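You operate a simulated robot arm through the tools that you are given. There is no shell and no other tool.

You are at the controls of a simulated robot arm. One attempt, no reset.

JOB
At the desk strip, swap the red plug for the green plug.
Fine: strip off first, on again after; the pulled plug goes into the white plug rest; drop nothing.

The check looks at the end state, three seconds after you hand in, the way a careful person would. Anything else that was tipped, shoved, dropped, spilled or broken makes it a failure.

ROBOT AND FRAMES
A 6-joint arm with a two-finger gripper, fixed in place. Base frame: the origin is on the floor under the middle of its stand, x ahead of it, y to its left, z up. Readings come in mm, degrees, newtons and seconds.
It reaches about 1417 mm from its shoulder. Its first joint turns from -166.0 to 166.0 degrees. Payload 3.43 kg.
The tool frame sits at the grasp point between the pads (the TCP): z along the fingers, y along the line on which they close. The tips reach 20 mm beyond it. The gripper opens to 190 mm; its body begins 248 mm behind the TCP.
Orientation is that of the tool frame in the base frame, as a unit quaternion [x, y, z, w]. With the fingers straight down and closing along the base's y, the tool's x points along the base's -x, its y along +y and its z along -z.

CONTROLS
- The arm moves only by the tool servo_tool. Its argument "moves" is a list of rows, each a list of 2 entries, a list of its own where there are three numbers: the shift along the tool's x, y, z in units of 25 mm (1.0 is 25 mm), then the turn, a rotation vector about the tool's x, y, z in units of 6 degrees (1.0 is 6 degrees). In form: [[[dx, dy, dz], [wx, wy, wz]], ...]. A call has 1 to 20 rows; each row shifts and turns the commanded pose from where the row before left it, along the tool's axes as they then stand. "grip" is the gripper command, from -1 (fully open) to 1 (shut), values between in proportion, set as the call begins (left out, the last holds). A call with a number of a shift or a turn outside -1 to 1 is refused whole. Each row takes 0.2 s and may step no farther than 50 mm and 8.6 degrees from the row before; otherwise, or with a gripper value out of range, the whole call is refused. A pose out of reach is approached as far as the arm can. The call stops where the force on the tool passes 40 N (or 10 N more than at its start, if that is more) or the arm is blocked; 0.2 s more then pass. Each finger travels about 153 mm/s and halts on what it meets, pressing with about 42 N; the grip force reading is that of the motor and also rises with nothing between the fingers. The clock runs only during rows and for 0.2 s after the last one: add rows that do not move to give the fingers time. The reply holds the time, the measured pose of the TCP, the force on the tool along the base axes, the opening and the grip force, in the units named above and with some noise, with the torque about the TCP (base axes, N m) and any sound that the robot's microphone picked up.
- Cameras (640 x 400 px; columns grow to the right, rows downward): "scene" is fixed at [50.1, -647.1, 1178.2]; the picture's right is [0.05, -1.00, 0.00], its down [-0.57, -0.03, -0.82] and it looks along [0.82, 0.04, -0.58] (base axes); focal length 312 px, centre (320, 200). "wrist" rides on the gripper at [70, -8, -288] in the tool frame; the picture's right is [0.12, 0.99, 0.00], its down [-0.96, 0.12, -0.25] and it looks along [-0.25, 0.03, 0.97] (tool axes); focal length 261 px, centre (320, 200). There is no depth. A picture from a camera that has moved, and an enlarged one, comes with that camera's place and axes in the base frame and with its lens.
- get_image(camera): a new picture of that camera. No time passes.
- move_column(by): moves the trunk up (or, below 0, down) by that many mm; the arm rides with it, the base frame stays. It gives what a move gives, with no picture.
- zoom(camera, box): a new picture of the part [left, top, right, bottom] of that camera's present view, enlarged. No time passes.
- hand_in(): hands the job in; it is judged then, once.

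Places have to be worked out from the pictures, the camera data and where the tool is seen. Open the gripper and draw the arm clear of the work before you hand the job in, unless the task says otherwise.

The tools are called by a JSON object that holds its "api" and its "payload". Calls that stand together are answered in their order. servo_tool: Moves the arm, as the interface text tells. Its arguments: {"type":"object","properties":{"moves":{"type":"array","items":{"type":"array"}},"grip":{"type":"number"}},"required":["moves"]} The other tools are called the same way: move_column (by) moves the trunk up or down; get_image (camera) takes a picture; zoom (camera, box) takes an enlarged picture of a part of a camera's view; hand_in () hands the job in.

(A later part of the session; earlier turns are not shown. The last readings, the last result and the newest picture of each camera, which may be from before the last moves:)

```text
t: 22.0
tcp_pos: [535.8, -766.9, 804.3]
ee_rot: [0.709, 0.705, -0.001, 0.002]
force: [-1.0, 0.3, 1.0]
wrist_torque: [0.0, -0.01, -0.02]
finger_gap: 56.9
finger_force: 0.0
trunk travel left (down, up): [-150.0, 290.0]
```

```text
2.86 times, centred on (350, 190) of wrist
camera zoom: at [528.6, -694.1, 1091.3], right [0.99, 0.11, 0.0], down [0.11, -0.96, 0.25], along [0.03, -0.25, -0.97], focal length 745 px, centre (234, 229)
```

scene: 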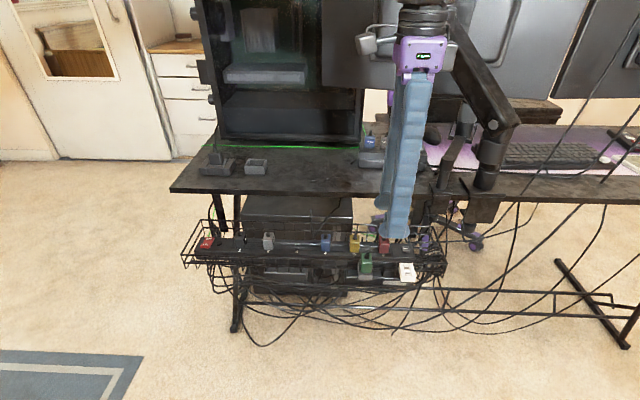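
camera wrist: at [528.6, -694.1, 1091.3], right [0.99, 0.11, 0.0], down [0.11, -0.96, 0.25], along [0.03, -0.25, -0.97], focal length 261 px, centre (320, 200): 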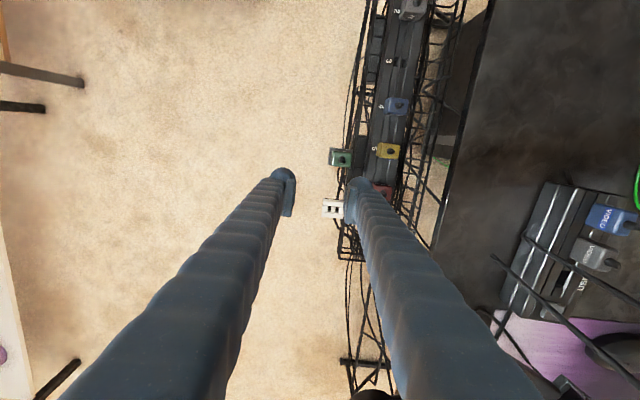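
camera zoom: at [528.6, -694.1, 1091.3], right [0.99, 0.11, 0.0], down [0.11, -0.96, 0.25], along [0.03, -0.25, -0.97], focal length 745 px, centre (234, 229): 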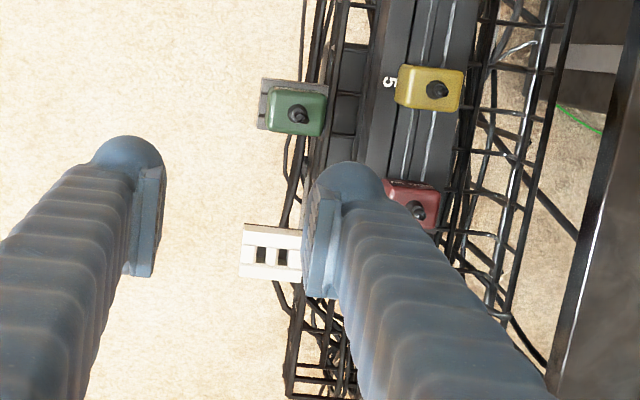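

The fingertip feet are thin (~31 mm) for the lowest 20 mm, so closing along y beside the yellow plug is feasible and safer than going next to the desk edge. I rotate back 90° and hover in front of the red plug to measure it.

{"api": "servo_tool", "payload": {"moves": [[[0, 0, 0], [0, 0, -1]], [[0, 0, 0], [0, 0, -1]], [[0, 0, 0], [0, 0, -1]], [[0, 0, 0], [0, 0, -1]], [[0, 0, 0], [0, 0, -1]], [[0, 0, 0], [0, 0, -1]], [[0, 0, 0], [0, 0, -1]], [[0, 0, 0], [0, 0, -1]], [[0, 0, 0], [0, 0, -1]], [[0, 0, 0], [0, 0, -1]], [[0, 0, 0], [0, 0, -1]], [[0, 0, 0], [0, 0, -1]], [[0, 0, 0], [0, 0, -1]], [[0, 0, 0], [0, 0, -1]], [[0, 0, 0], [0, 0, -1]]]}}

{"api": "servo_tool", "payload": {"moves": [[[-0.9, -0.2, 0.5], [0, 0, 0]], [[-0.9, -0.2, 0.5], [0, 0, 0]], [[-0.9, -0.2, 0.5], [0, 0, 0]], [[-0.9, -0.2, 0.5], [0, 0, 0]]]}}

{"api": "zoom", "payload": {"camera": "wrist", "box": [240, 120, 400, 230]}}

{"api": "zoom", "payload": {"camera": "scene", "box": [330, 170, 450, 280]}}

```text
t: 25.2
tcp_pos: [537.4, -766.8, 803.5]
ee_rot: [0.001, 1.0, -0.002, 0.0]
force: [0.0, 0.7, -0.3]
wrist_torque: [0.02, 0.01, 0.02]
finger_gap: 57.2
finger_force: 0.1
trunk travel left (down, up): [-150.0, 290.0]
```

```text
t: 26.2
tcp_pos: [628.2, -788.3, 753.7]
ee_rot: [0.001, 1.0, -0.002, 0.0]
force: [0.0, -0.2, 0.7]
wrist_torque: [0.02, 0.0, -0.02]
finger_gap: 57.2
finger_force: 0.0
trunk travel left (down, up): [-150.0, 290.0]
```

```text
3.64 times, centred on (320, 175) of wrist
camera zoom: at [557.1, -794.5, 1040.7], right [-0.12, 0.99, 0.0], down [0.96, 0.11, 0.25], along [0.25, 0.03, -0.97], focal length 948 px, centre (320, 291)
```

zoom: 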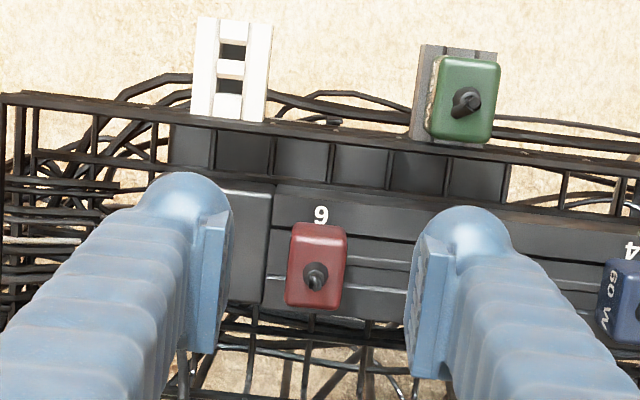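

```text
3.64 times, centred on (390, 225) of scene
camera zoom: at [50.1, -647.1, 1178.2], right [0.05, -1.0, 0.0], down [-0.57, -0.03, -0.82], along [0.82, 0.04, -0.58], focal length 1133 px, centre (66, 109)
```

zoom: 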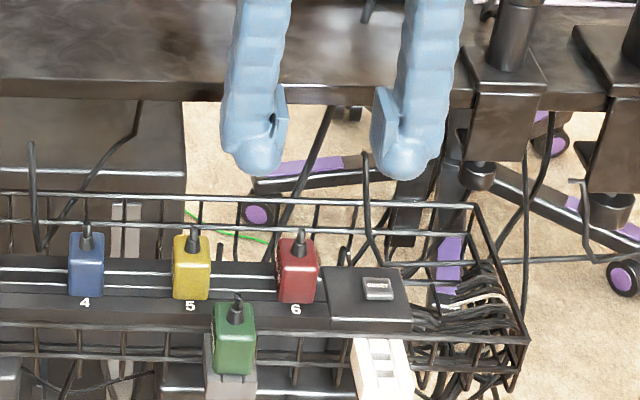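

The red plug is at about (650, -786), top near z 640. I centre over it and descend to tips ≈ 670 mm (above all plug stubs) to compare pad gaps at close range.

{"api": "servo_tool", "payload": {"moves": [[[-0.283, 0.03, 0.8], [0, 0, 0]], [[-0.283, 0.03, 0.8], [0, 0, 0]], [[-0.283, 0.03, 0.8], [0, 0, 0]]]}}

{"api": "zoom", "payload": {"camera": "wrist", "box": [270, 150, 370, 240]}}

{"api": "zoom", "payload": {"camera": "scene", "box": [340, 180, 440, 280]}}

```text
t: 27.0
tcp_pos: [649.6, -787.0, 693.1]
ee_rot: [0.002, 1.0, -0.002, 0.0]
force: [-0.4, -0.1, 0.3]
wrist_torque: [0.01, 0.0, -0.01]
finger_gap: 57.0
finger_force: 0.0
trunk travel left (down, up): [-150.0, 290.0]
```

```text
4.44 times, centred on (320, 195) of wrist
camera zoom: at [579.5, -792.4, 979.9], right [-0.12, 0.99, 0.0], down [0.96, 0.11, 0.25], along [0.25, 0.03, -0.97], focal length 1158 px, centre (320, 222)
```

zoom: 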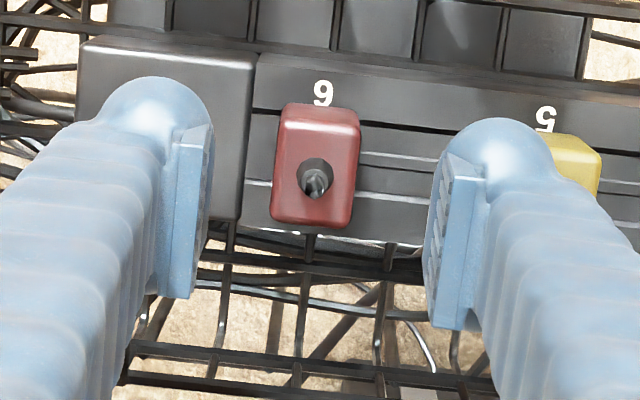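

```text
4.00 times, centred on (390, 230) of scene
camera zoom: at [50.1, -647.1, 1178.2], right [0.05, -1.0, 0.0], down [-0.57, -0.03, -0.82], along [0.82, 0.04, -0.58], focal length 1246 px, centre (40, 80)
```

zoom: 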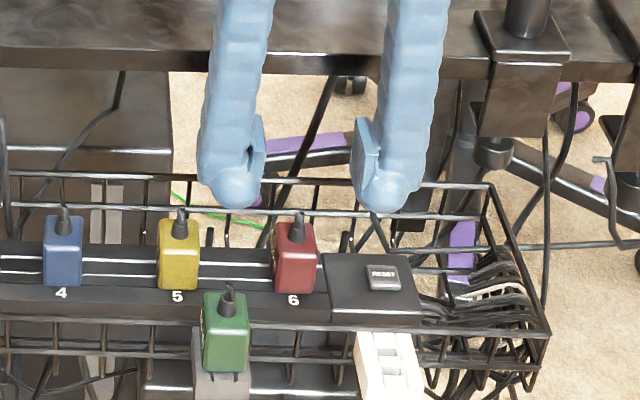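

The wrist view shows the plug centred between the pads within about 1 mm. I narrow the gap to ~31 mm and descend partway (tips ≈ 632) to check clearance to the yellow plug.

{"api": "servo_tool", "payload": {"moves": [[[0, 0, 0], [0, 0, 0]], [[0, 0, 0], [0, 0, 0]], [[0, -0.01, 0.55], [0, 0, 0]], [[0, -0.01, 0.55], [0, 0, 0]], [[0, -0.01, 0.5], [0, 0, 0]]], "grip": 0.66}}

{"api": "zoom", "payload": {"camera": "wrist", "box": [270, 150, 370, 240]}}

{"api": "zoom", "payload": {"camera": "scene", "box": [350, 210, 420, 280]}}

```text
t: 28.2
tcp_pos: [649.4, -785.5, 653.3]
ee_rot: [0.002, 1.0, -0.002, 0.0]
force: [-0.5, -0.1, 0.9]
wrist_torque: [-0.04, -0.02, 0.01]
finger_gap: 32.4
finger_force: 0.0
trunk travel left (down, up): [-150.0, 290.0]
```

```text
4.44 times, centred on (320, 195) of wrist
camera zoom: at [578.0, -791.8, 940.5], right [-0.12, 0.99, 0.0], down [0.96, 0.11, 0.25], along [0.25, 0.03, -0.97], focal length 1158 px, centre (320, 222)
```

zoom: 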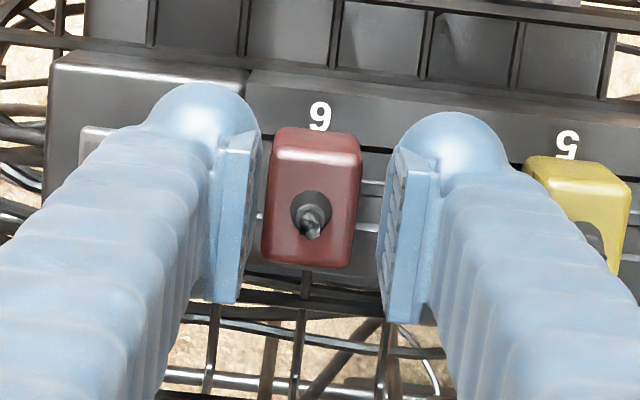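

```text
5.71 times, centred on (385, 245) of scene
camera zoom: at [50.1, -647.1, 1178.2], right [0.05, -1.0, 0.0], down [-0.57, -0.03, -0.82], along [0.82, 0.04, -0.58], focal length 1780 px, centre (-51, -57)
```

zoom: 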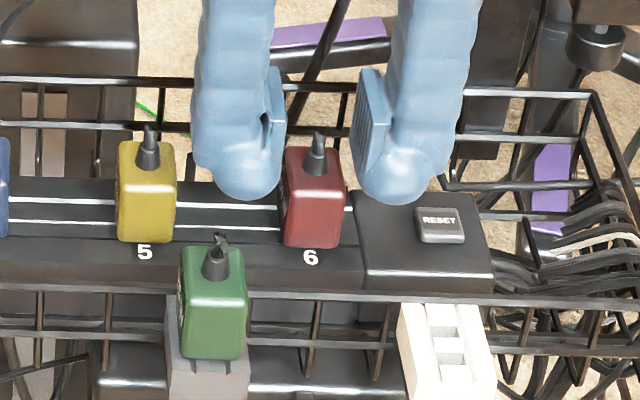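

Clearances look good; the plug sits about 1.5 mm to the -y side of centre, so I correct that while descending to TCP z ≈ 631.

{"api": "servo_tool", "payload": {"moves": [[[0, -0.06, 0], [0, 0, 0]], [[0, 0, 0.3], [0, 0, 0]], [[0, 0, 0.3], [0, 0, 0]], [[0, 0, 0.3], [0, 0, 0]]]}}

{"api": "zoom", "payload": {"camera": "wrist", "box": [270, 150, 370, 240]}}

{"api": "zoom", "payload": {"camera": "scene", "box": [350, 210, 420, 280]}}

```text
t: 29.2
tcp_pos: [647.5, -784.1, 630.5]
ee_rot: [0.002, 1.0, -0.001, 0.0]
force: [-0.1, -1.3, -0.9]
wrist_torque: [-0.05, -0.01, -0.02]
finger_gap: 32.5
finger_force: 0.2
out of reach, approached as far as the arm can: row 4
trunk travel left (down, up): [-150.0, 290.0]
```

```text
4.44 times, centred on (320, 195) of wrist
camera zoom: at [575.7, -790.4, 918.8], right [-0.12, 0.99, 0.0], down [0.96, 0.11, 0.25], along [0.25, 0.03, -0.97], focal length 1158 px, centre (320, 222)
```

zoom: 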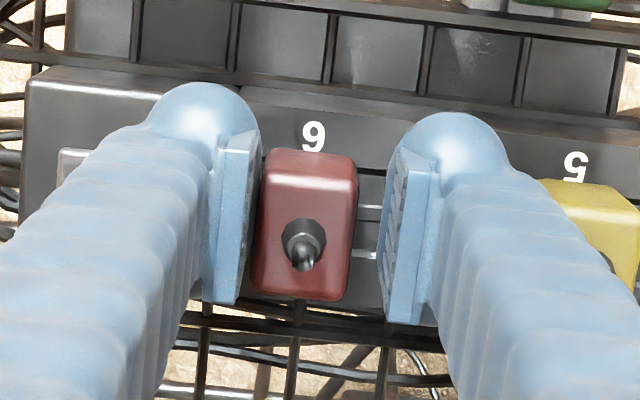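

```text
5.71 times, centred on (385, 245) of scene
camera zoom: at [50.1, -647.1, 1178.2], right [0.05, -1.0, 0.0], down [-0.57, -0.03, -0.82], along [0.82, 0.04, -0.58], focal length 1780 px, centre (-51, -57)
```

zoom: 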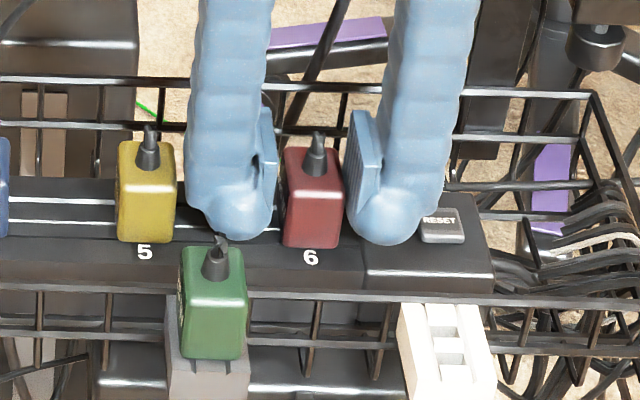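

The arm hit its reach limit at the last row and drifted slightly toward +y. I'll lift straight up and lower the trunk instead, so the arm works in a more comfortable configuration.

{"api": "servo_tool", "payload": {"moves": [[[0, 0, -0.8], [0, 0, 0]], [[0, 0, -0.8], [0, 0, 0]], [[0, 0, -0.8], [0, 0, 0]], [[0, 0, -0.8], [0, 0, 0]], [[0, 0, -0.8], [0, 0, 0]], [[0, 0, -0.8], [0, 0, 0]]]}}

{"api": "move_column", "payload": {"by": -60}}

```text
t: 30.6
tcp_pos: [648.1, -787.2, 751.8]
ee_rot: [0.003, 1.0, 0.001, -0.001]
force: [-0.3, -0.8, 0.1]
wrist_torque: [-0.01, 0.01, 0.03]
finger_gap: 32.4
finger_force: 0.1
out of reach, approached as far as the arm can: row 5
trunk travel left (down, up): [-150.0, 290.0]
```

```text
t: 31.6
tcp_pos: [649.2, -787.8, 691.4]
ee_rot: [0.003, 1.0, -0.001, -0.001]
force: [0.0, 0.1, 0.1]
wrist_torque: [-0.01, -0.01, 0.02]
finger_gap: 32.5
finger_force: 0.0
trunk travel left (down, up): [-90.0, 350.0]
```

The column move worked cleanly. I descend with the tool to about z 655 and check alignment again.

{"api": "servo_tool", "payload": {"moves": [[[0, 0, 0.48], [0, 0, 0]], [[0, 0, 0.48], [0, 0, 0]], [[0, 0, 0.48], [0, 0, 0]]]}}

{"api": "zoom", "payload": {"camera": "wrist", "box": [270, 150, 370, 240]}}

```text
t: 32.4
tcp_pos: [647.7, -786.9, 654.1]
ee_rot: [0.002, 1.0, 0.001, -0.002]
force: [0.8, -0.2, -0.1]
wrist_torque: [-0.01, -0.01, 0.01]
finger_gap: 32.4
finger_force: 0.0
trunk travel left (down, up): [-90.0, 350.0]
```

```text
4.44 times, centred on (320, 195) of wrist
camera zoom: at [578.5, -794.2, 941.2], right [-0.12, 0.99, 0.0], down [0.96, 0.11, 0.25], along [0.24, 0.03, -0.97], focal length 1158 px, centre (320, 222)
```

zoom: 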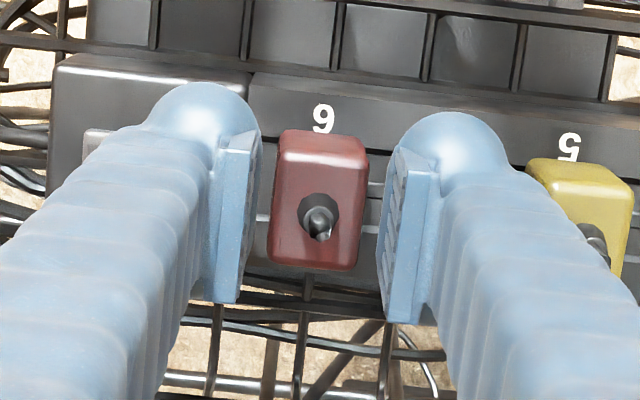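

Now the plug is well centred. I descend 22 mm to the gripping height.

{"api": "servo_tool", "payload": {"moves": [[[-0.03, 0, 0.3], [0, 0, 0]], [[0, 0, 0.3], [0, 0, 0]], [[0, 0, 0.3], [0, 0, 0]]]}}

{"api": "zoom", "payload": {"camera": "wrist", "box": [270, 150, 370, 240]}}

{"api": "zoom", "payload": {"camera": "scene", "box": [350, 210, 420, 280]}}

```text
t: 33.2
tcp_pos: [648.5, -786.4, 631.5]
ee_rot: [0.002, 1.0, 0.0, -0.001]
force: [0.3, -0.5, 0.4]
wrist_torque: [0.01, 0.02, 0.03]
finger_gap: 32.3
finger_force: 0.1
trunk travel left (down, up): [-90.0, 350.0]
```

```text
4.44 times, centred on (320, 195) of wrist
camera zoom: at [578.9, -794.7, 918.8], right [-0.12, 0.99, 0.0], down [0.96, 0.11, 0.25], along [0.24, 0.03, -0.97], focal length 1158 px, centre (320, 222)
```

zoom: 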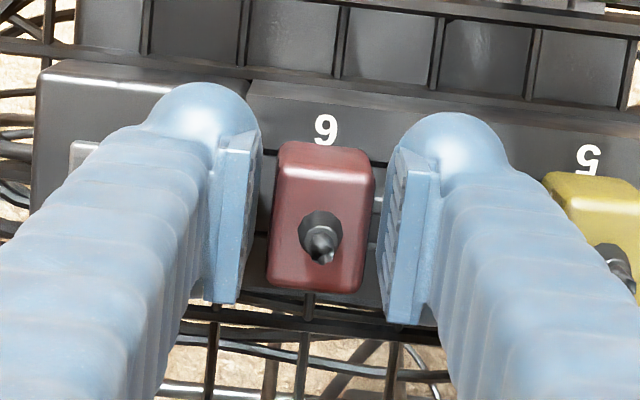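

```text
5.71 times, centred on (385, 245) of scene
camera zoom: at [50.1, -647.1, 1178.2], right [0.05, -1.0, 0.0], down [-0.57, -0.03, -0.82], along [0.82, 0.04, -0.58], focal length 1780 px, centre (-51, -57)
```

zoom: 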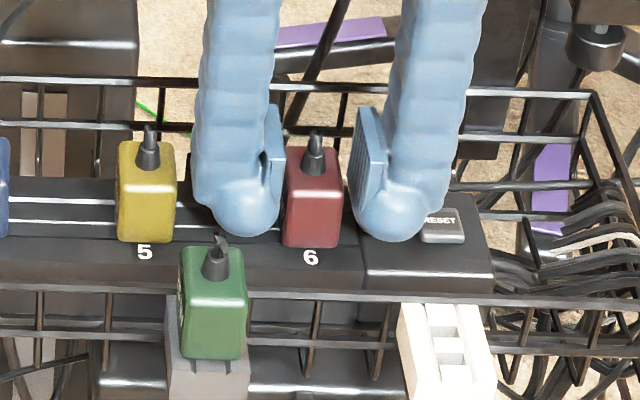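

Well centred with ~8 mm clearance to yellow. I lower 4 mm more for a better hold and then close on the plug.

{"api": "servo_tool", "payload": {"moves": [[[0, 0, 0.16], [0, 0, 0]], [[0, 0, 0], [0, 0, 0]]]}}

{"api": "servo_tool", "payload": {"moves": [[[0, 0, 0], [0, 0, 0]], [[0, 0, 0], [0, 0, 0]], [[0, 0, 0], [0, 0, 0]]], "grip": 1}}

{"api": "zoom", "payload": {"camera": "wrist", "box": [270, 150, 370, 240]}}

{"api": "zoom", "payload": {"camera": "scene", "box": [350, 210, 420, 280]}}

```text
t: 33.8
tcp_pos: [649.0, -787.6, 626.4]
ee_rot: [0.003, 1.0, 0.001, -0.002]
force: [0.4, 1.1, -1.1]
wrist_torque: [0.0, -0.03, 0.02]
finger_gap: 32.1
finger_force: 0.1
trunk travel left (down, up): [-90.0, 350.0]
```

```text
t: 34.6
tcp_pos: [648.1, -787.5, 626.8]
ee_rot: [0.003, 1.0, 0.0, -0.001]
force: [-0.8, 0.6, -1.0]
wrist_torque: [-0.01, 0.05, 0.0]
finger_gap: 24.3
finger_force: 42.7
trunk travel left (down, up): [-90.0, 350.0]
```

```text
4.44 times, centred on (320, 195) of wrist
camera zoom: at [578.8, -794.7, 915.2], right [-0.12, 0.99, 0.0], down [0.96, 0.11, 0.24], along [0.24, 0.03, -0.97], focal length 1158 px, centre (320, 222)
```

zoom: 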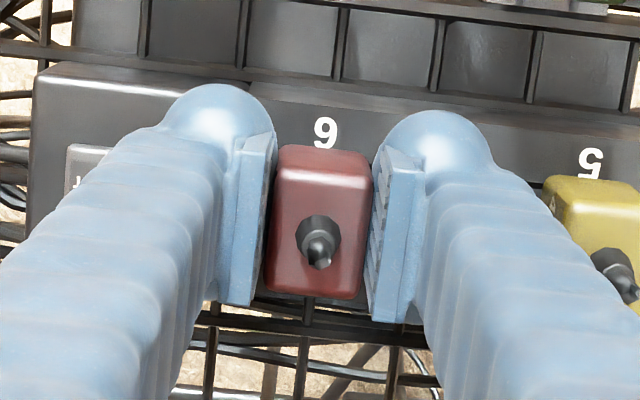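

```text
5.71 times, centred on (385, 245) of scene
camera zoom: at [50.1, -647.1, 1178.2], right [0.05, -1.0, 0.0], down [-0.57, -0.03, -0.82], along [0.82, 0.04, -0.58], focal length 1780 px, centre (-51, -57)
```

zoom: 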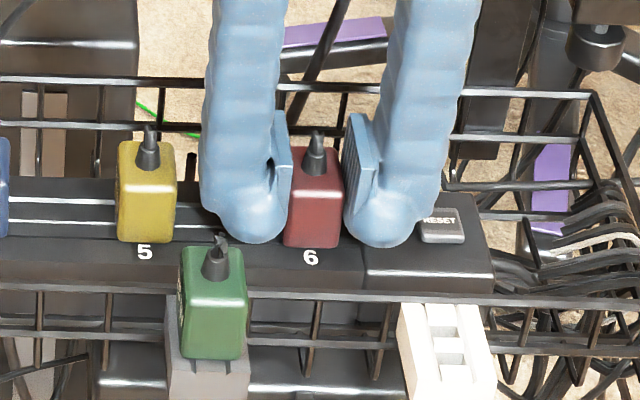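

Gripped at 24.3 mm gap with 42 N. Now I pull straight up in small steps, watching the force.

{"api": "servo_tool", "payload": {"moves": [[[0, 0, -0.12], [0, 0, 0]], [[0, 0, -0.12], [0, 0, 0]], [[0, 0, -0.12], [0, 0, 0]], [[0, 0, -0.12], [0, 0, 0]]]}}

{"api": "zoom", "payload": {"camera": "scene", "box": [350, 210, 420, 280]}}

```text
t: 35.6
tcp_pos: [652.0, -789.1, 649.5]
ee_rot: [0.003, 1.0, -0.004, 0.003]
force: [1.0, -0.2, 42.4]
wrist_torque: [0.12, 0.14, 0.02]
finger_gap: 6.0
finger_force: 34.2
trunk travel left (down, up): [-90.0, 350.0]
```

```text
5.71 times, centred on (385, 245) of scene
camera zoom: at [50.1, -647.1, 1178.2], right [0.05, -1.0, 0.0], down [-0.57, -0.03, -0.82], along [0.82, 0.04, -0.58], focal length 1780 px, centre (-51, -57)
```

zoom: 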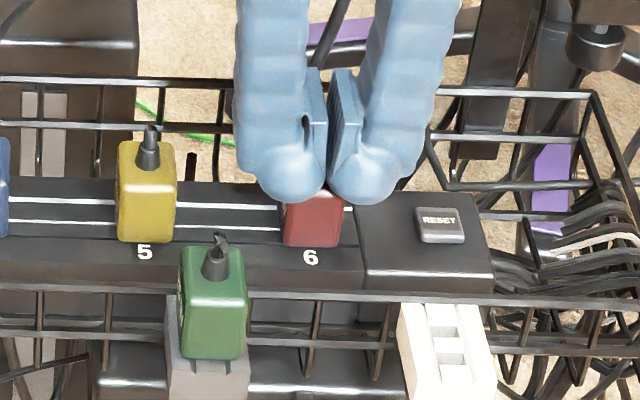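

The pads slipped off the plug's sides and the fingers are now closed above it on the stub; the plug is still seated. I raise slightly to relieve the pressure, then open and re-evaluate.

{"api": "servo_tool", "payload": {"moves": [[[0, 0, -0.15], [0, 0, 0]], [[0, 0, -0.15], [0, 0, 0]], [[0, 0, -0.15], [0, 0, 0]]]}}

{"api": "zoom", "payload": {"camera": "scene", "box": [350, 210, 420, 280]}}

```text
t: 36.4
tcp_pos: [648.2, -785.2, 650.1]
ee_rot: [0.002, 1.0, 0.001, -0.002]
force: [5.3, -7.3, 18.0]
wrist_torque: [-0.17, -0.23, -0.03]
finger_gap: 6.1
finger_force: 34.4
trunk travel left (down, up): [-90.0, 350.0]
```

```text
5.71 times, centred on (385, 245) of scene
camera zoom: at [50.1, -647.1, 1178.2], right [0.05, -1.0, 0.0], down [-0.57, -0.03, -0.82], along [0.82, 0.04, -0.58], focal length 1780 px, centre (-51, -57)
```

zoom: 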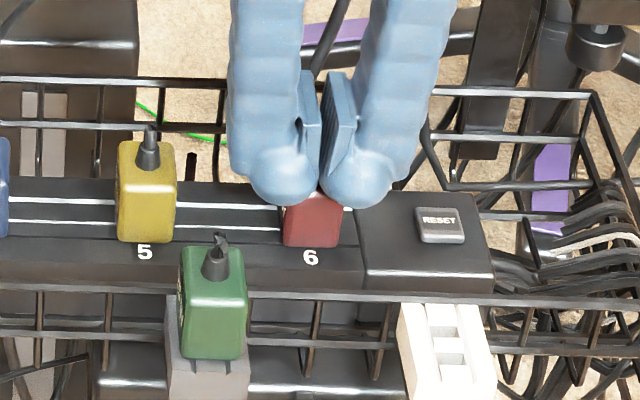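

Pressure is falling. I continue up a few millimetres until the force is about zero.

{"api": "servo_tool", "payload": {"moves": [[[0, 0, -0.12], [0, 0, 0]], [[0, 0, -0.12], [0, 0, 0]]]}}

```text
t: 37.0
tcp_pos: [650.2, -785.8, 655.2]
ee_rot: [0.001, 1.0, 0.002, -0.001]
force: [0.4, -0.2, 0.2]
wrist_torque: [-0.02, 0.0, -0.02]
finger_gap: 0.0
finger_force: 34.0
trunk travel left (down, up): [-90.0, 350.0]
```

The gripper has closed fully above the plug. Let me look.

{"api": "zoom", "payload": {"camera": "scene", "box": [350, 200, 420, 270]}}

{"api": "zoom", "payload": {"camera": "wrist", "box": [270, 150, 370, 240]}}

```text
5.71 times, centred on (385, 235) of scene
camera zoom: at [50.1, -647.1, 1178.2], right [0.05, -1.0, 0.0], down [-0.57, -0.03, -0.82], along [0.82, 0.04, -0.58], focal length 1780 px, centre (-51, 0)
```

zoom: 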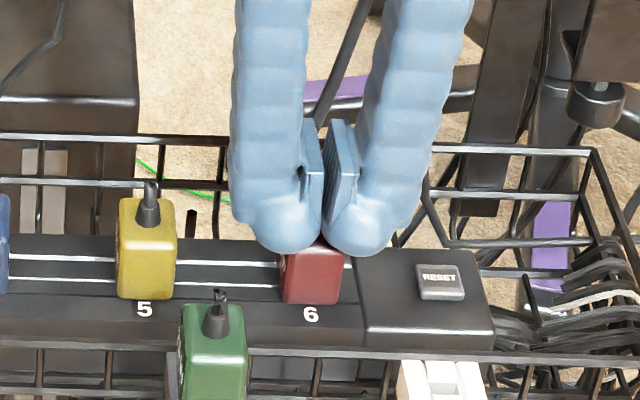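

```text
4.44 times, centred on (320, 195) of wrist
camera zoom: at [579.5, -794.2, 943.3], right [-0.12, 0.99, 0.0], down [0.96, 0.11, 0.24], along [0.24, 0.03, -0.97], focal length 1158 px, centre (320, 222)
```

zoom: 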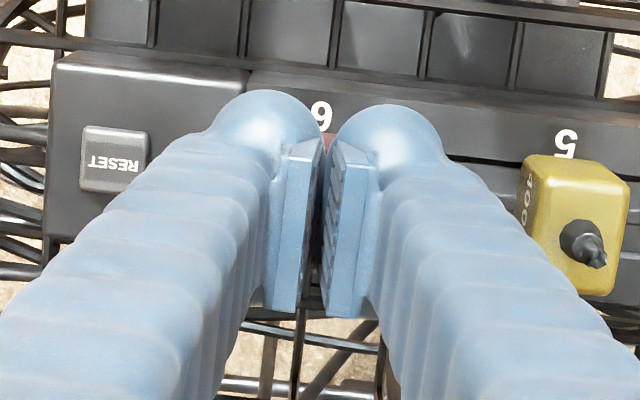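

I raise clear, reopen to ~32 mm, and check that the red plug is undisturbed.

{"api": "servo_tool", "payload": {"moves": [[[0, 0, -0.5], [0, 0, 0]], [[0, 0, -0.5], [0, 0, 0]]]}}

{"api": "servo_tool", "payload": {"moves": [[[0, 0, 0], [0, 0, 0]], [[0, 0, 0], [0, 0, 0]]], "grip": 0.66}}

{"api": "zoom", "payload": {"camera": "wrist", "box": [270, 150, 370, 240]}}

{"api": "zoom", "payload": {"camera": "scene", "box": [350, 210, 420, 280]}}

```text
t: 37.6
tcp_pos: [648.0, -785.5, 680.3]
ee_rot: [0.002, 1.0, 0.001, -0.002]
force: [-0.4, 0.3, 0.2]
wrist_torque: [0.02, 0.01, 0.01]
finger_gap: 0.1
finger_force: 34.6
trunk travel left (down, up): [-90.0, 350.0]
```

```text
t: 38.2
tcp_pos: [649.3, -787.5, 681.8]
ee_rot: [0.002, 1.0, 0.001, -0.001]
force: [-0.2, 0.4, -0.3]
wrist_torque: [0.0, -0.01, -0.04]
finger_gap: 32.4
finger_force: 0.1
trunk travel left (down, up): [-90.0, 350.0]
```

```text
4.44 times, centred on (320, 195) of wrist
camera zoom: at [579.6, -795.0, 969.0], right [-0.12, 0.99, 0.0], down [0.96, 0.11, 0.25], along [0.24, 0.03, -0.97], focal length 1158 px, centre (320, 222)
```

zoom: 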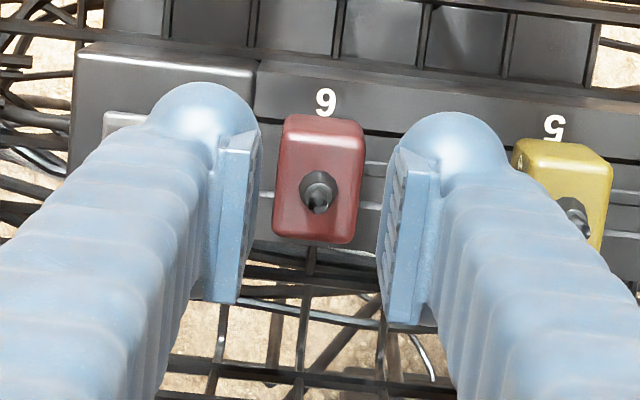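

```text
5.71 times, centred on (385, 245) of scene
camera zoom: at [50.1, -647.1, 1178.2], right [0.05, -1.0, 0.0], down [-0.57, -0.03, -0.82], along [0.82, 0.04, -0.58], focal length 1780 px, centre (-51, -57)
```

zoom: 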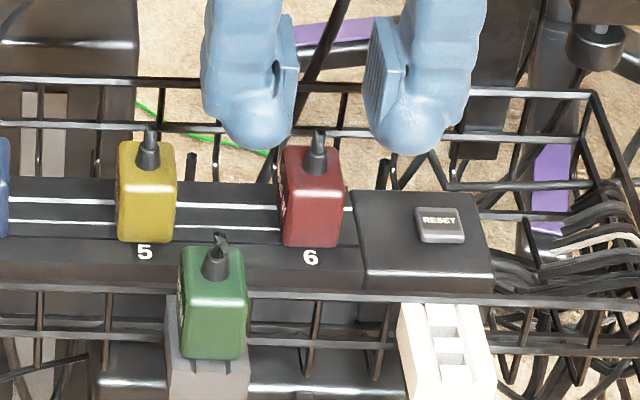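

The red plug is unchanged. The grip was too high on the body, so I go down again, this time about 11 mm lower (TCP z ≈ 616), staying above the housing and RESET button (~601).

{"api": "servo_tool", "payload": {"moves": [[[0, 0, 0.7], [0, 0, 0]], [[0, 0, 0.7], [0, 0, 0]], [[0, 0, 0.7], [0, 0, 0]]]}}

{"api": "servo_tool", "payload": {"moves": [[[0, 0, 0.26], [0, 0, 0]], [[0, 0, 0.26], [0, 0, 0]]]}}

{"api": "zoom", "payload": {"camera": "wrist", "box": [270, 150, 370, 240]}}

{"api": "zoom", "payload": {"camera": "scene", "box": [350, 210, 420, 280]}}

```text
t: 39.0
tcp_pos: [649.1, -787.3, 631.0]
ee_rot: [0.002, 1.0, 0.0, 0.0]
force: [0.8, -0.2, 1.0]
wrist_torque: [0.02, -0.02, 0.01]
finger_gap: 32.2
finger_force: 0.0
trunk travel left (down, up): [-90.0, 350.0]
```

```text
t: 39.6
tcp_pos: [648.9, -785.9, 616.3]
ee_rot: [0.002, 1.0, 0.001, -0.003]
force: [-0.1, -0.7, -0.4]
wrist_torque: [-0.04, 0.0, 0.02]
finger_gap: 32.5
finger_force: 0.1
trunk travel left (down, up): [-90.0, 350.0]
```

```text
4.44 times, centred on (320, 195) of wrist
camera zoom: at [579.0, -793.8, 904.3], right [-0.12, 0.99, 0.0], down [0.96, 0.11, 0.25], along [0.24, 0.03, -0.97], focal length 1158 px, centre (320, 222)
```

zoom: 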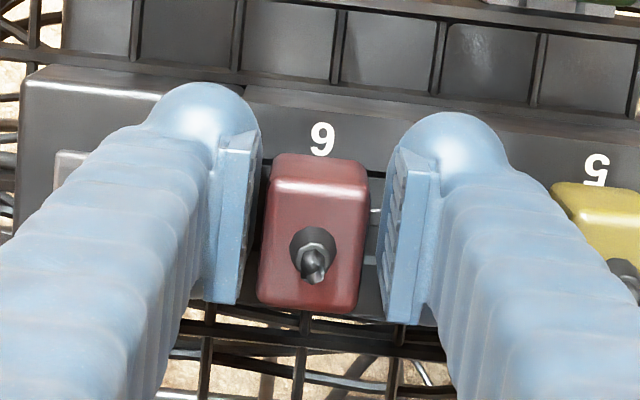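

```text
5.71 times, centred on (385, 245) of scene
camera zoom: at [50.1, -647.1, 1178.2], right [0.05, -1.0, 0.0], down [-0.57, -0.03, -0.82], along [0.82, 0.04, -0.58], focal length 1780 px, centre (-51, -57)
```

zoom: 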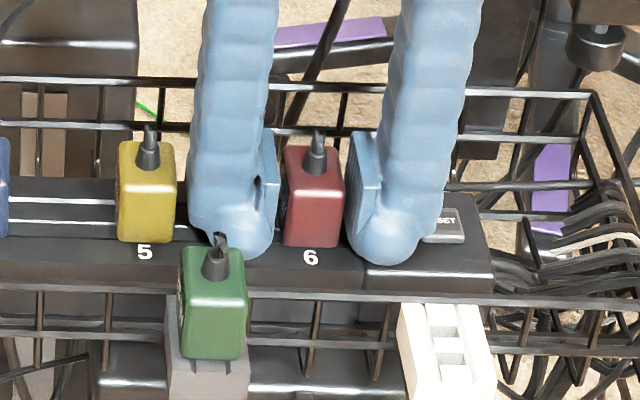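

Lower now, with clearances kept. I close on the plug and pull in very small steps to read the extraction force.

{"api": "servo_tool", "payload": {"moves": [[[0, 0, 0], [0, 0, 0]], [[0, 0, 0], [0, 0, 0]], [[0, 0, 0], [0, 0, 0]]], "grip": 1}}

{"api": "servo_tool", "payload": {"moves": [[[0, 0, -0.06], [0, 0, 0]]]}}

{"api": "servo_tool", "payload": {"moves": [[[0, 0, -0.06], [0, 0, 0]]]}}

```text
t: 40.4
tcp_pos: [649.7, -787.1, 617.3]
ee_rot: [0.002, 1.0, 0.001, -0.001]
force: [-0.7, 0.6, 0.7]
wrist_torque: [0.0, 0.01, 0.01]
finger_gap: 24.2
finger_force: 41.4
trunk travel left (down, up): [-90.0, 350.0]
```

```text
t: 40.8
tcp_pos: [648.9, -786.7, 619.0]
ee_rot: [0.002, 1.0, 0.001, -0.001]
force: [-0.3, 0.4, -4.6]
wrist_torque: [-0.01, 0.02, 0.04]
finger_gap: 24.3
finger_force: 41.8
trunk travel left (down, up): [-90.0, 350.0]
```

```text
t: 41.2
tcp_pos: [649.4, -785.4, 619.3]
ee_rot: [0.002, 1.0, 0.0, 0.0]
force: [0.0, 1.2, -1.2]
wrist_torque: [0.02, 0.02, -0.02]
finger_gap: 24.5
finger_force: 41.9
trunk travel left (down, up): [-90.0, 350.0]
```

Forces are small so far. I pull a few more millimetres and check whether the plug rises with the fingers.

{"api": "servo_tool", "payload": {"moves": [[[0, 0, -0.08], [0, 0, 0]], [[0, 0, -0.08], [0, 0, 0]]]}}

{"api": "zoom", "payload": {"camera": "scene", "box": [350, 210, 420, 280]}}

{"api": "zoom", "payload": {"camera": "wrist", "box": [270, 150, 370, 240]}}

```text
t: 41.8
tcp_pos: [648.3, -787.8, 625.0]
ee_rot: [0.003, 1.0, 0.0, -0.001]
force: [0.4, 1.1, 0.0]
wrist_torque: [-0.03, 0.0, -0.03]
finger_gap: 24.5
finger_force: 42.3
trunk travel left (down, up): [-90.0, 350.0]
```

```text
5.71 times, centred on (385, 245) of scene
camera zoom: at [50.1, -647.1, 1178.2], right [0.05, -1.0, 0.0], down [-0.57, -0.03, -0.82], along [0.82, 0.04, -0.58], focal length 1780 px, centre (-51, -57)
```

zoom: 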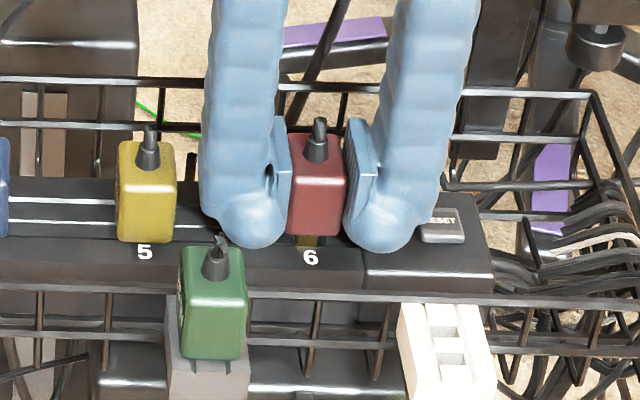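

```text
4.44 times, centred on (320, 195) of wrist
camera zoom: at [579.0, -794.5, 911.6], right [-0.12, 0.99, 0.0], down [0.96, 0.11, 0.25], along [0.24, 0.03, -0.97], focal length 1158 px, centre (320, 222)
```

zoom: 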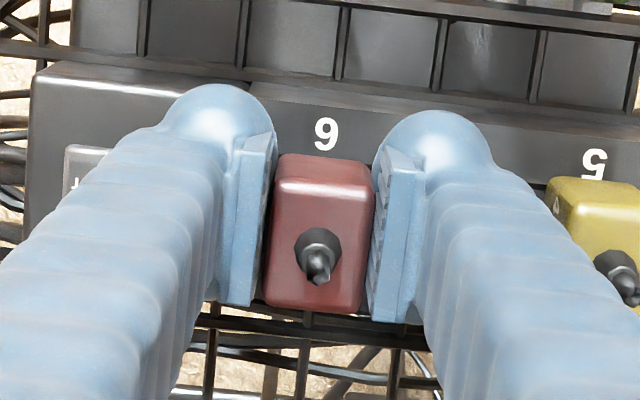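

The plug is coming out cleanly — its brass blade is visible. I continue straight up in modest steps.

{"api": "servo_tool", "payload": {"moves": [[[0, 0, -0.2], [0, 0, 0]], [[0, 0, -0.2], [0, 0, 0]], [[0, 0, -0.3], [0, 0, 0]], [[0, 0, -0.4], [0, 0, 0]], [[0, 0, -0.4], [0, 0, 0]], [[0, 0, -0.4], [0, 0, 0]]]}}

{"api": "zoom", "payload": {"camera": "scene", "box": [340, 190, 430, 290]}}

{"api": "zoom", "payload": {"camera": "wrist", "box": [240, 120, 400, 250]}}

```text
t: 43.2
tcp_pos: [648.0, -786.8, 669.9]
ee_rot: [0.002, 1.0, 0.001, -0.002]
force: [0.8, -0.3, -0.2]
wrist_torque: [0.02, 0.01, 0.01]
finger_gap: 24.2
finger_force: 41.5
trunk travel left (down, up): [-90.0, 350.0]
```

```text
4.00 times, centred on (385, 240) of scene
camera zoom: at [50.1, -647.1, 1178.2], right [0.05, -1.0, 0.0], down [-0.57, -0.03, -0.82], along [0.82, 0.04, -0.58], focal length 1246 px, centre (60, 40)
```

zoom: 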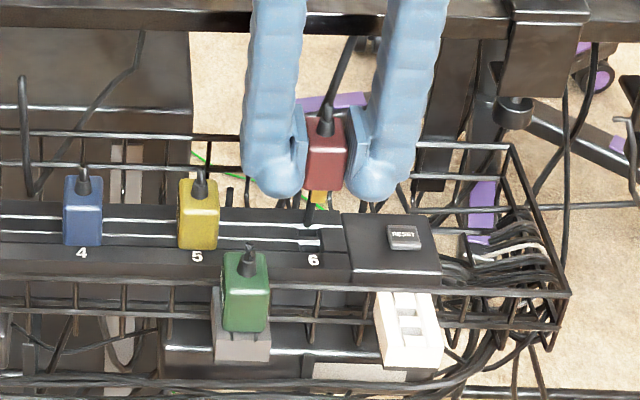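

```text
3.08 times, centred on (320, 185) of wrist
camera zoom: at [578.7, -794.3, 959.0], right [-0.12, 0.99, 0.0], down [0.96, 0.11, 0.24], along [0.24, 0.03, -0.97], focal length 802 px, centre (320, 246)
```

zoom: 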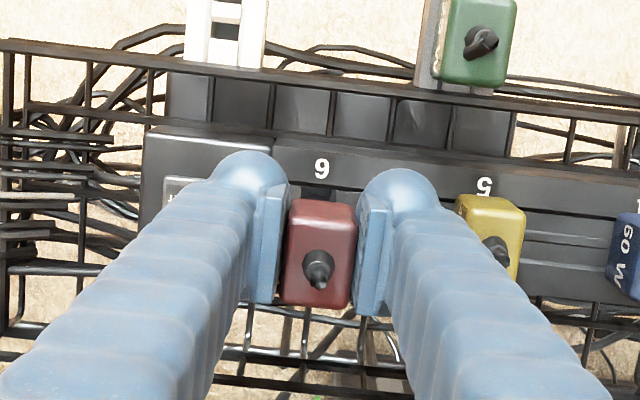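

The red plug is out and held level. I zoom in to see its pins and how it hangs.

{"api": "zoom", "payload": {"camera": "scene", "box": [400, 210, 440, 250]}}

{"api": "zoom", "payload": {"camera": "scene", "box": [400, 250, 450, 290]}}

```text
10.00 times, centred on (420, 230) of scene
camera zoom: at [50.1, -647.1, 1178.2], right [0.05, -1.0, 0.0], down [-0.57, -0.03, -0.82], along [0.82, 0.04, -0.58], focal length 3116 px, centre (-680, -100)
```

zoom: 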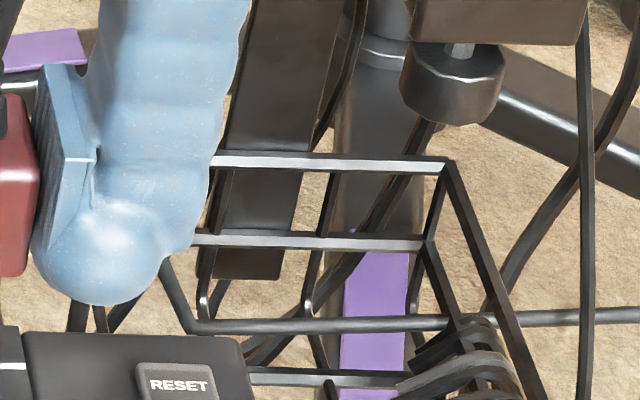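

```text
10.00 times, centred on (425, 270) of scene
camera zoom: at [50.1, -647.1, 1178.2], right [0.05, -1.0, 0.0], down [-0.57, -0.03, -0.82], along [0.82, 0.04, -0.58], focal length 3116 px, centre (-730, -500)
```

zoom: 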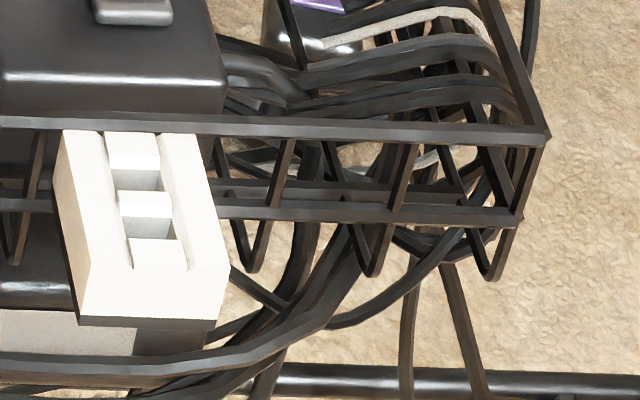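

{"api": "zoom", "payload": {"camera": "scene", "box": [366, 210, 406, 260]}}

{"api": "zoom", "payload": {"camera": "wrist", "box": [270, 100, 330, 170]}}

```text
8.00 times, centred on (386, 235) of scene
camera zoom: at [50.1, -647.1, 1178.2], right [0.05, -1.0, 0.0], down [-0.57, -0.03, -0.82], along [0.82, 0.04, -0.58], focal length 2492 px, centre (-208, -80)
```

zoom: 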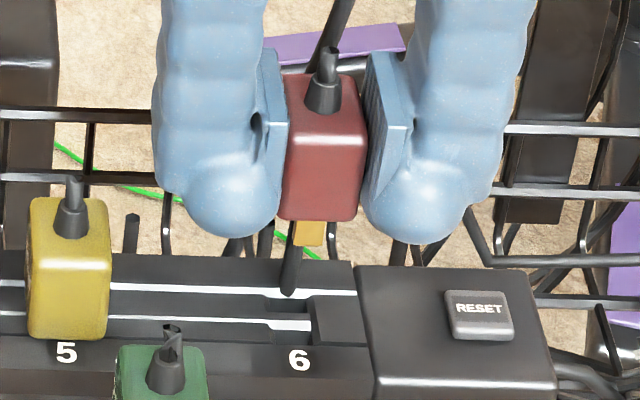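

```text
5.71 times, centred on (300, 135) of wrist
camera zoom: at [578.7, -794.3, 959.0], right [-0.12, 0.99, 0.0], down [0.96, 0.11, 0.24], along [0.24, 0.03, -0.97], focal length 1489 px, centre (434, 571)
```

zoom: 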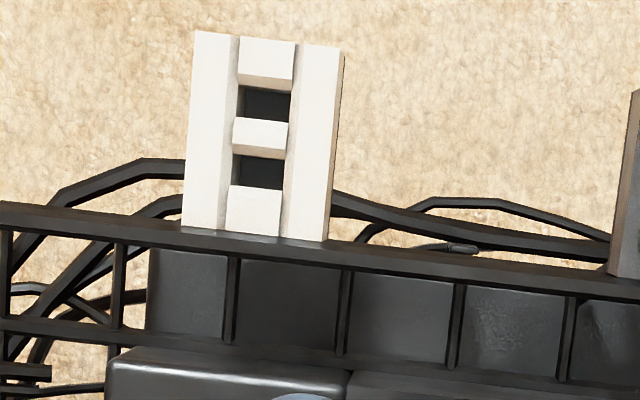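

The red plug is held straight. I raise to z 700, shift toward -y first and then to -x over the white rest, and look down at it.

{"api": "servo_tool", "payload": {"moves": [[[0, 0, -0.6], [0, 0, 0]], [[0, 0, -0.6], [0, 0, 0]], [[0, -0.9, 0], [0, 0, 0]], [[0, -0.9, 0], [0, 0, 0]], [[0.8, 0, 0], [0, 0, 0]], [[0.8, 0, 0], [0, 0, 0]], [[0.8, 0, 0], [0, 0, 0]], [[0.8, 0, 0], [0, 0, 0]]]}}

{"api": "zoom", "payload": {"camera": "wrist", "box": [260, 120, 380, 250]}}

{"api": "zoom", "payload": {"camera": "scene", "box": [350, 200, 450, 290]}}

```text
t: 45.0
tcp_pos: [559.1, -796.6, 703.3]
ee_rot: [0.002, 1.0, 0.001, -0.002]
force: [0.1, 0.1, -0.5]
wrist_torque: [0.0, 0.06, 0.0]
finger_gap: 24.4
finger_force: 41.9
out of reach, approached as far as the arm can: row 3, 4
trunk travel left (down, up): [-90.0, 350.0]
```

```text
3.08 times, centred on (320, 185) of wrist
camera zoom: at [489.2, -803.8, 990.2], right [-0.12, 0.99, 0.0], down [0.96, 0.11, 0.24], along [0.24, 0.03, -0.97], focal length 802 px, centre (320, 246)
```

zoom: 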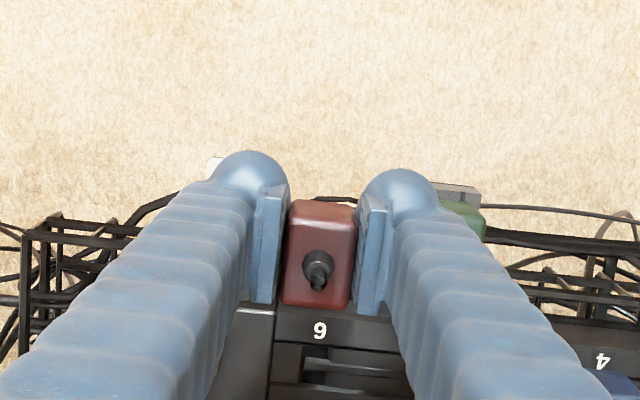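

```text
4.44 times, centred on (400, 245) of scene
camera zoom: at [50.1, -647.1, 1178.2], right [0.05, -1.0, 0.0], down [-0.57, -0.03, -0.82], along [0.82, 0.04, -0.58], focal length 1385 px, centre (-36, 0)
```

zoom: 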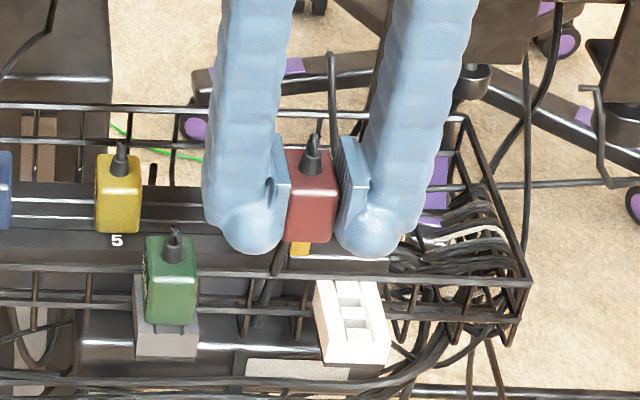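

The reach limit held back the -y move at large x; at x ≈ 560 there is room. I now shift to y ≈ -832 over the white rest.

{"api": "servo_tool", "payload": {"moves": [[[0, -0.7, 0], [0, 0, 0]], [[0, -0.7, 0], [0, 0, 0]]]}}

{"api": "zoom", "payload": {"camera": "wrist", "box": [260, 120, 380, 250]}}

{"api": "zoom", "payload": {"camera": "scene", "box": [370, 200, 450, 290]}}

```text
t: 45.6
tcp_pos: [559.6, -832.3, 703.1]
ee_rot: [0.002, 1.0, 0.001, -0.002]
force: [0.2, -0.3, -0.6]
wrist_torque: [-0.02, 0.0, 0.0]
finger_gap: 24.1
finger_force: 42.2
trunk travel left (down, up): [-90.0, 350.0]
```

```text
3.08 times, centred on (320, 185) of wrist
camera zoom: at [489.9, -839.3, 990.3], right [-0.11, 0.99, 0.0], down [0.96, 0.11, 0.24], along [0.24, 0.03, -0.97], focal length 802 px, centre (320, 246)
```

zoom: 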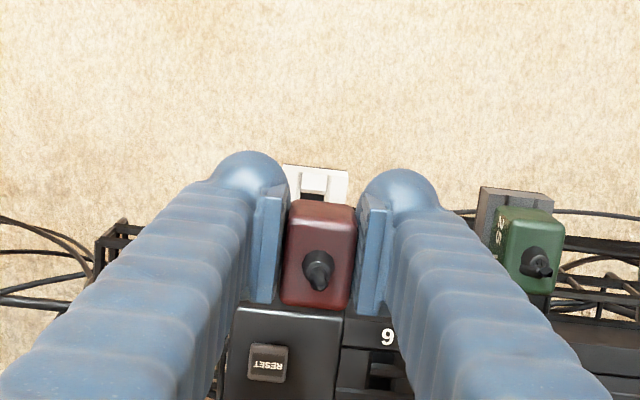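

```text
4.44 times, centred on (410, 245) of scene
camera zoom: at [50.1, -647.1, 1178.2], right [0.05, -1.0, 0.0], down [-0.57, -0.03, -0.82], along [0.82, 0.04, -0.58], focal length 1385 px, centre (-80, 0)
```

zoom: 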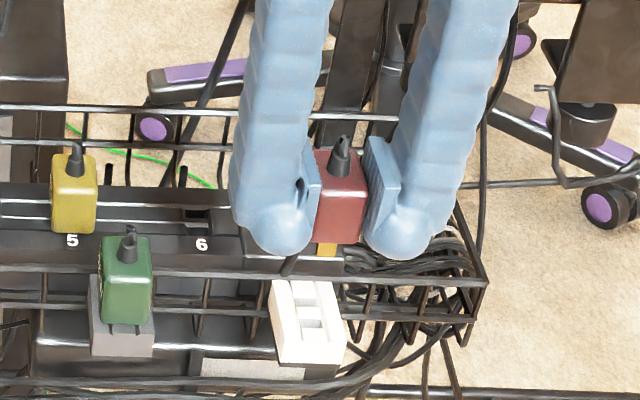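

From the wrist view the rest's centre is about 3 mm further to -y and ~1.5 mm to +x. I correct that and descend 28 mm so the pins hover just above the rest.

{"api": "servo_tool", "payload": {"moves": [[[-0.06, -0.13, 0.3], [0, 0, 0]], [[0, 0, 0.4], [0, 0, 0]], [[0, 0, 0.4], [0, 0, 0]]]}}

{"api": "zoom", "payload": {"camera": "wrist", "box": [280, 140, 360, 230]}}

{"api": "zoom", "payload": {"camera": "scene", "box": [380, 220, 440, 290]}}

```text
t: 46.4
tcp_pos: [560.4, -835.8, 674.9]
ee_rot: [0.002, 1.0, -0.001, -0.001]
force: [-0.6, 0.2, -0.6]
wrist_torque: [0.0, -0.02, 0.02]
finger_gap: 24.6
finger_force: 41.8
trunk travel left (down, up): [-90.0, 350.0]
```

```text
4.44 times, centred on (320, 185) of wrist
camera zoom: at [490.5, -843.2, 963.6], right [-0.12, 0.99, 0.0], down [0.96, 0.11, 0.25], along [0.24, 0.03, -0.97], focal length 1158 px, centre (320, 267)
```

zoom: 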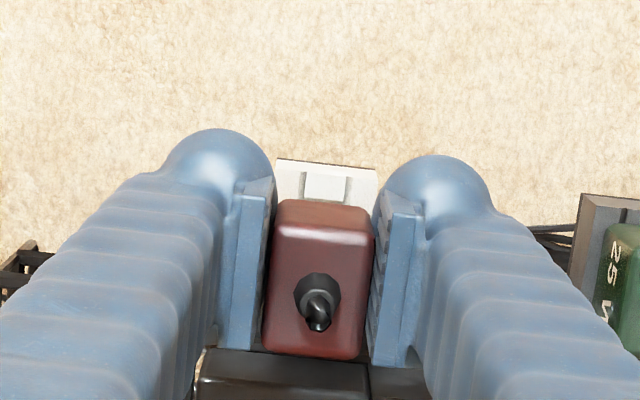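

```text
5.71 times, centred on (410, 255) of scene
camera zoom: at [50.1, -647.1, 1178.2], right [0.05, -1.0, 0.0], down [-0.57, -0.03, -0.82], along [0.82, 0.04, -0.58], focal length 1780 px, centre (-194, -114)
```

zoom: 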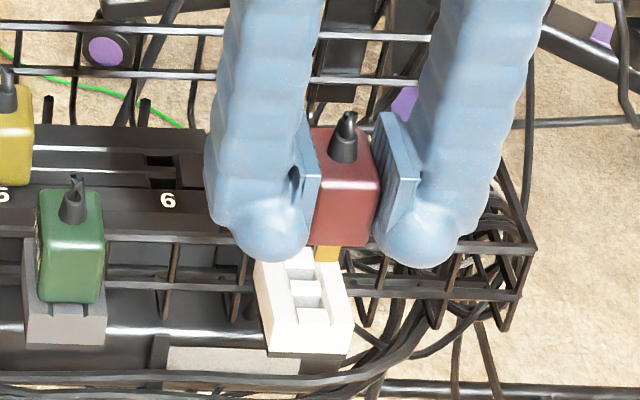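

The plug's centre is ~4 mm to +x of the TCP, and comparing with the rest I need about +3.5 mm in x and +1.8 mm in y. I apply that and descend gently, watching for contact.

{"api": "servo_tool", "payload": {"moves": [[[-0.14, 0.072, 0], [0, 0, 0]], [[0, 0, 0.2], [0, 0, 0]], [[0, 0, 0.2], [0, 0, 0]]]}}

{"api": "zoom", "payload": {"camera": "wrist", "box": [280, 140, 360, 230]}}

{"api": "zoom", "payload": {"camera": "scene", "box": [390, 230, 430, 290]}}

```text
t: 47.2
tcp_pos: [564.6, -832.0, 664.8]
ee_rot: [0.002, 1.0, 0.0, -0.002]
force: [0.3, 0.1, -1.0]
wrist_torque: [-0.04, -0.02, 0.05]
finger_gap: 24.4
finger_force: 42.1
trunk travel left (down, up): [-90.0, 350.0]
```

```text
4.44 times, centred on (320, 185) of wrist
camera zoom: at [494.9, -839.6, 952.9], right [-0.12, 0.99, 0.0], down [0.96, 0.11, 0.24], along [0.24, 0.03, -0.97], focal length 1158 px, centre (320, 267)
```

zoom: 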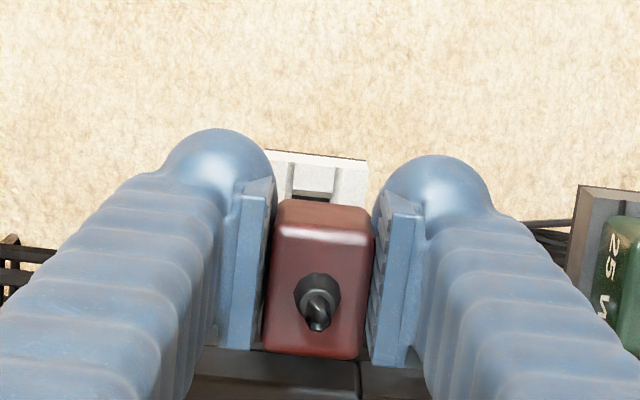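

```text
6.67 times, centred on (410, 260) of scene
camera zoom: at [50.1, -647.1, 1178.2], right [0.05, -1.0, 0.0], down [-0.57, -0.03, -0.82], along [0.82, 0.04, -0.58], focal length 2077 px, centre (-280, -200)
```

zoom: 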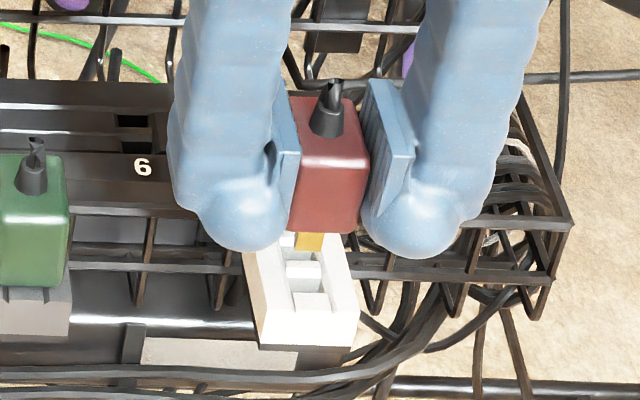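

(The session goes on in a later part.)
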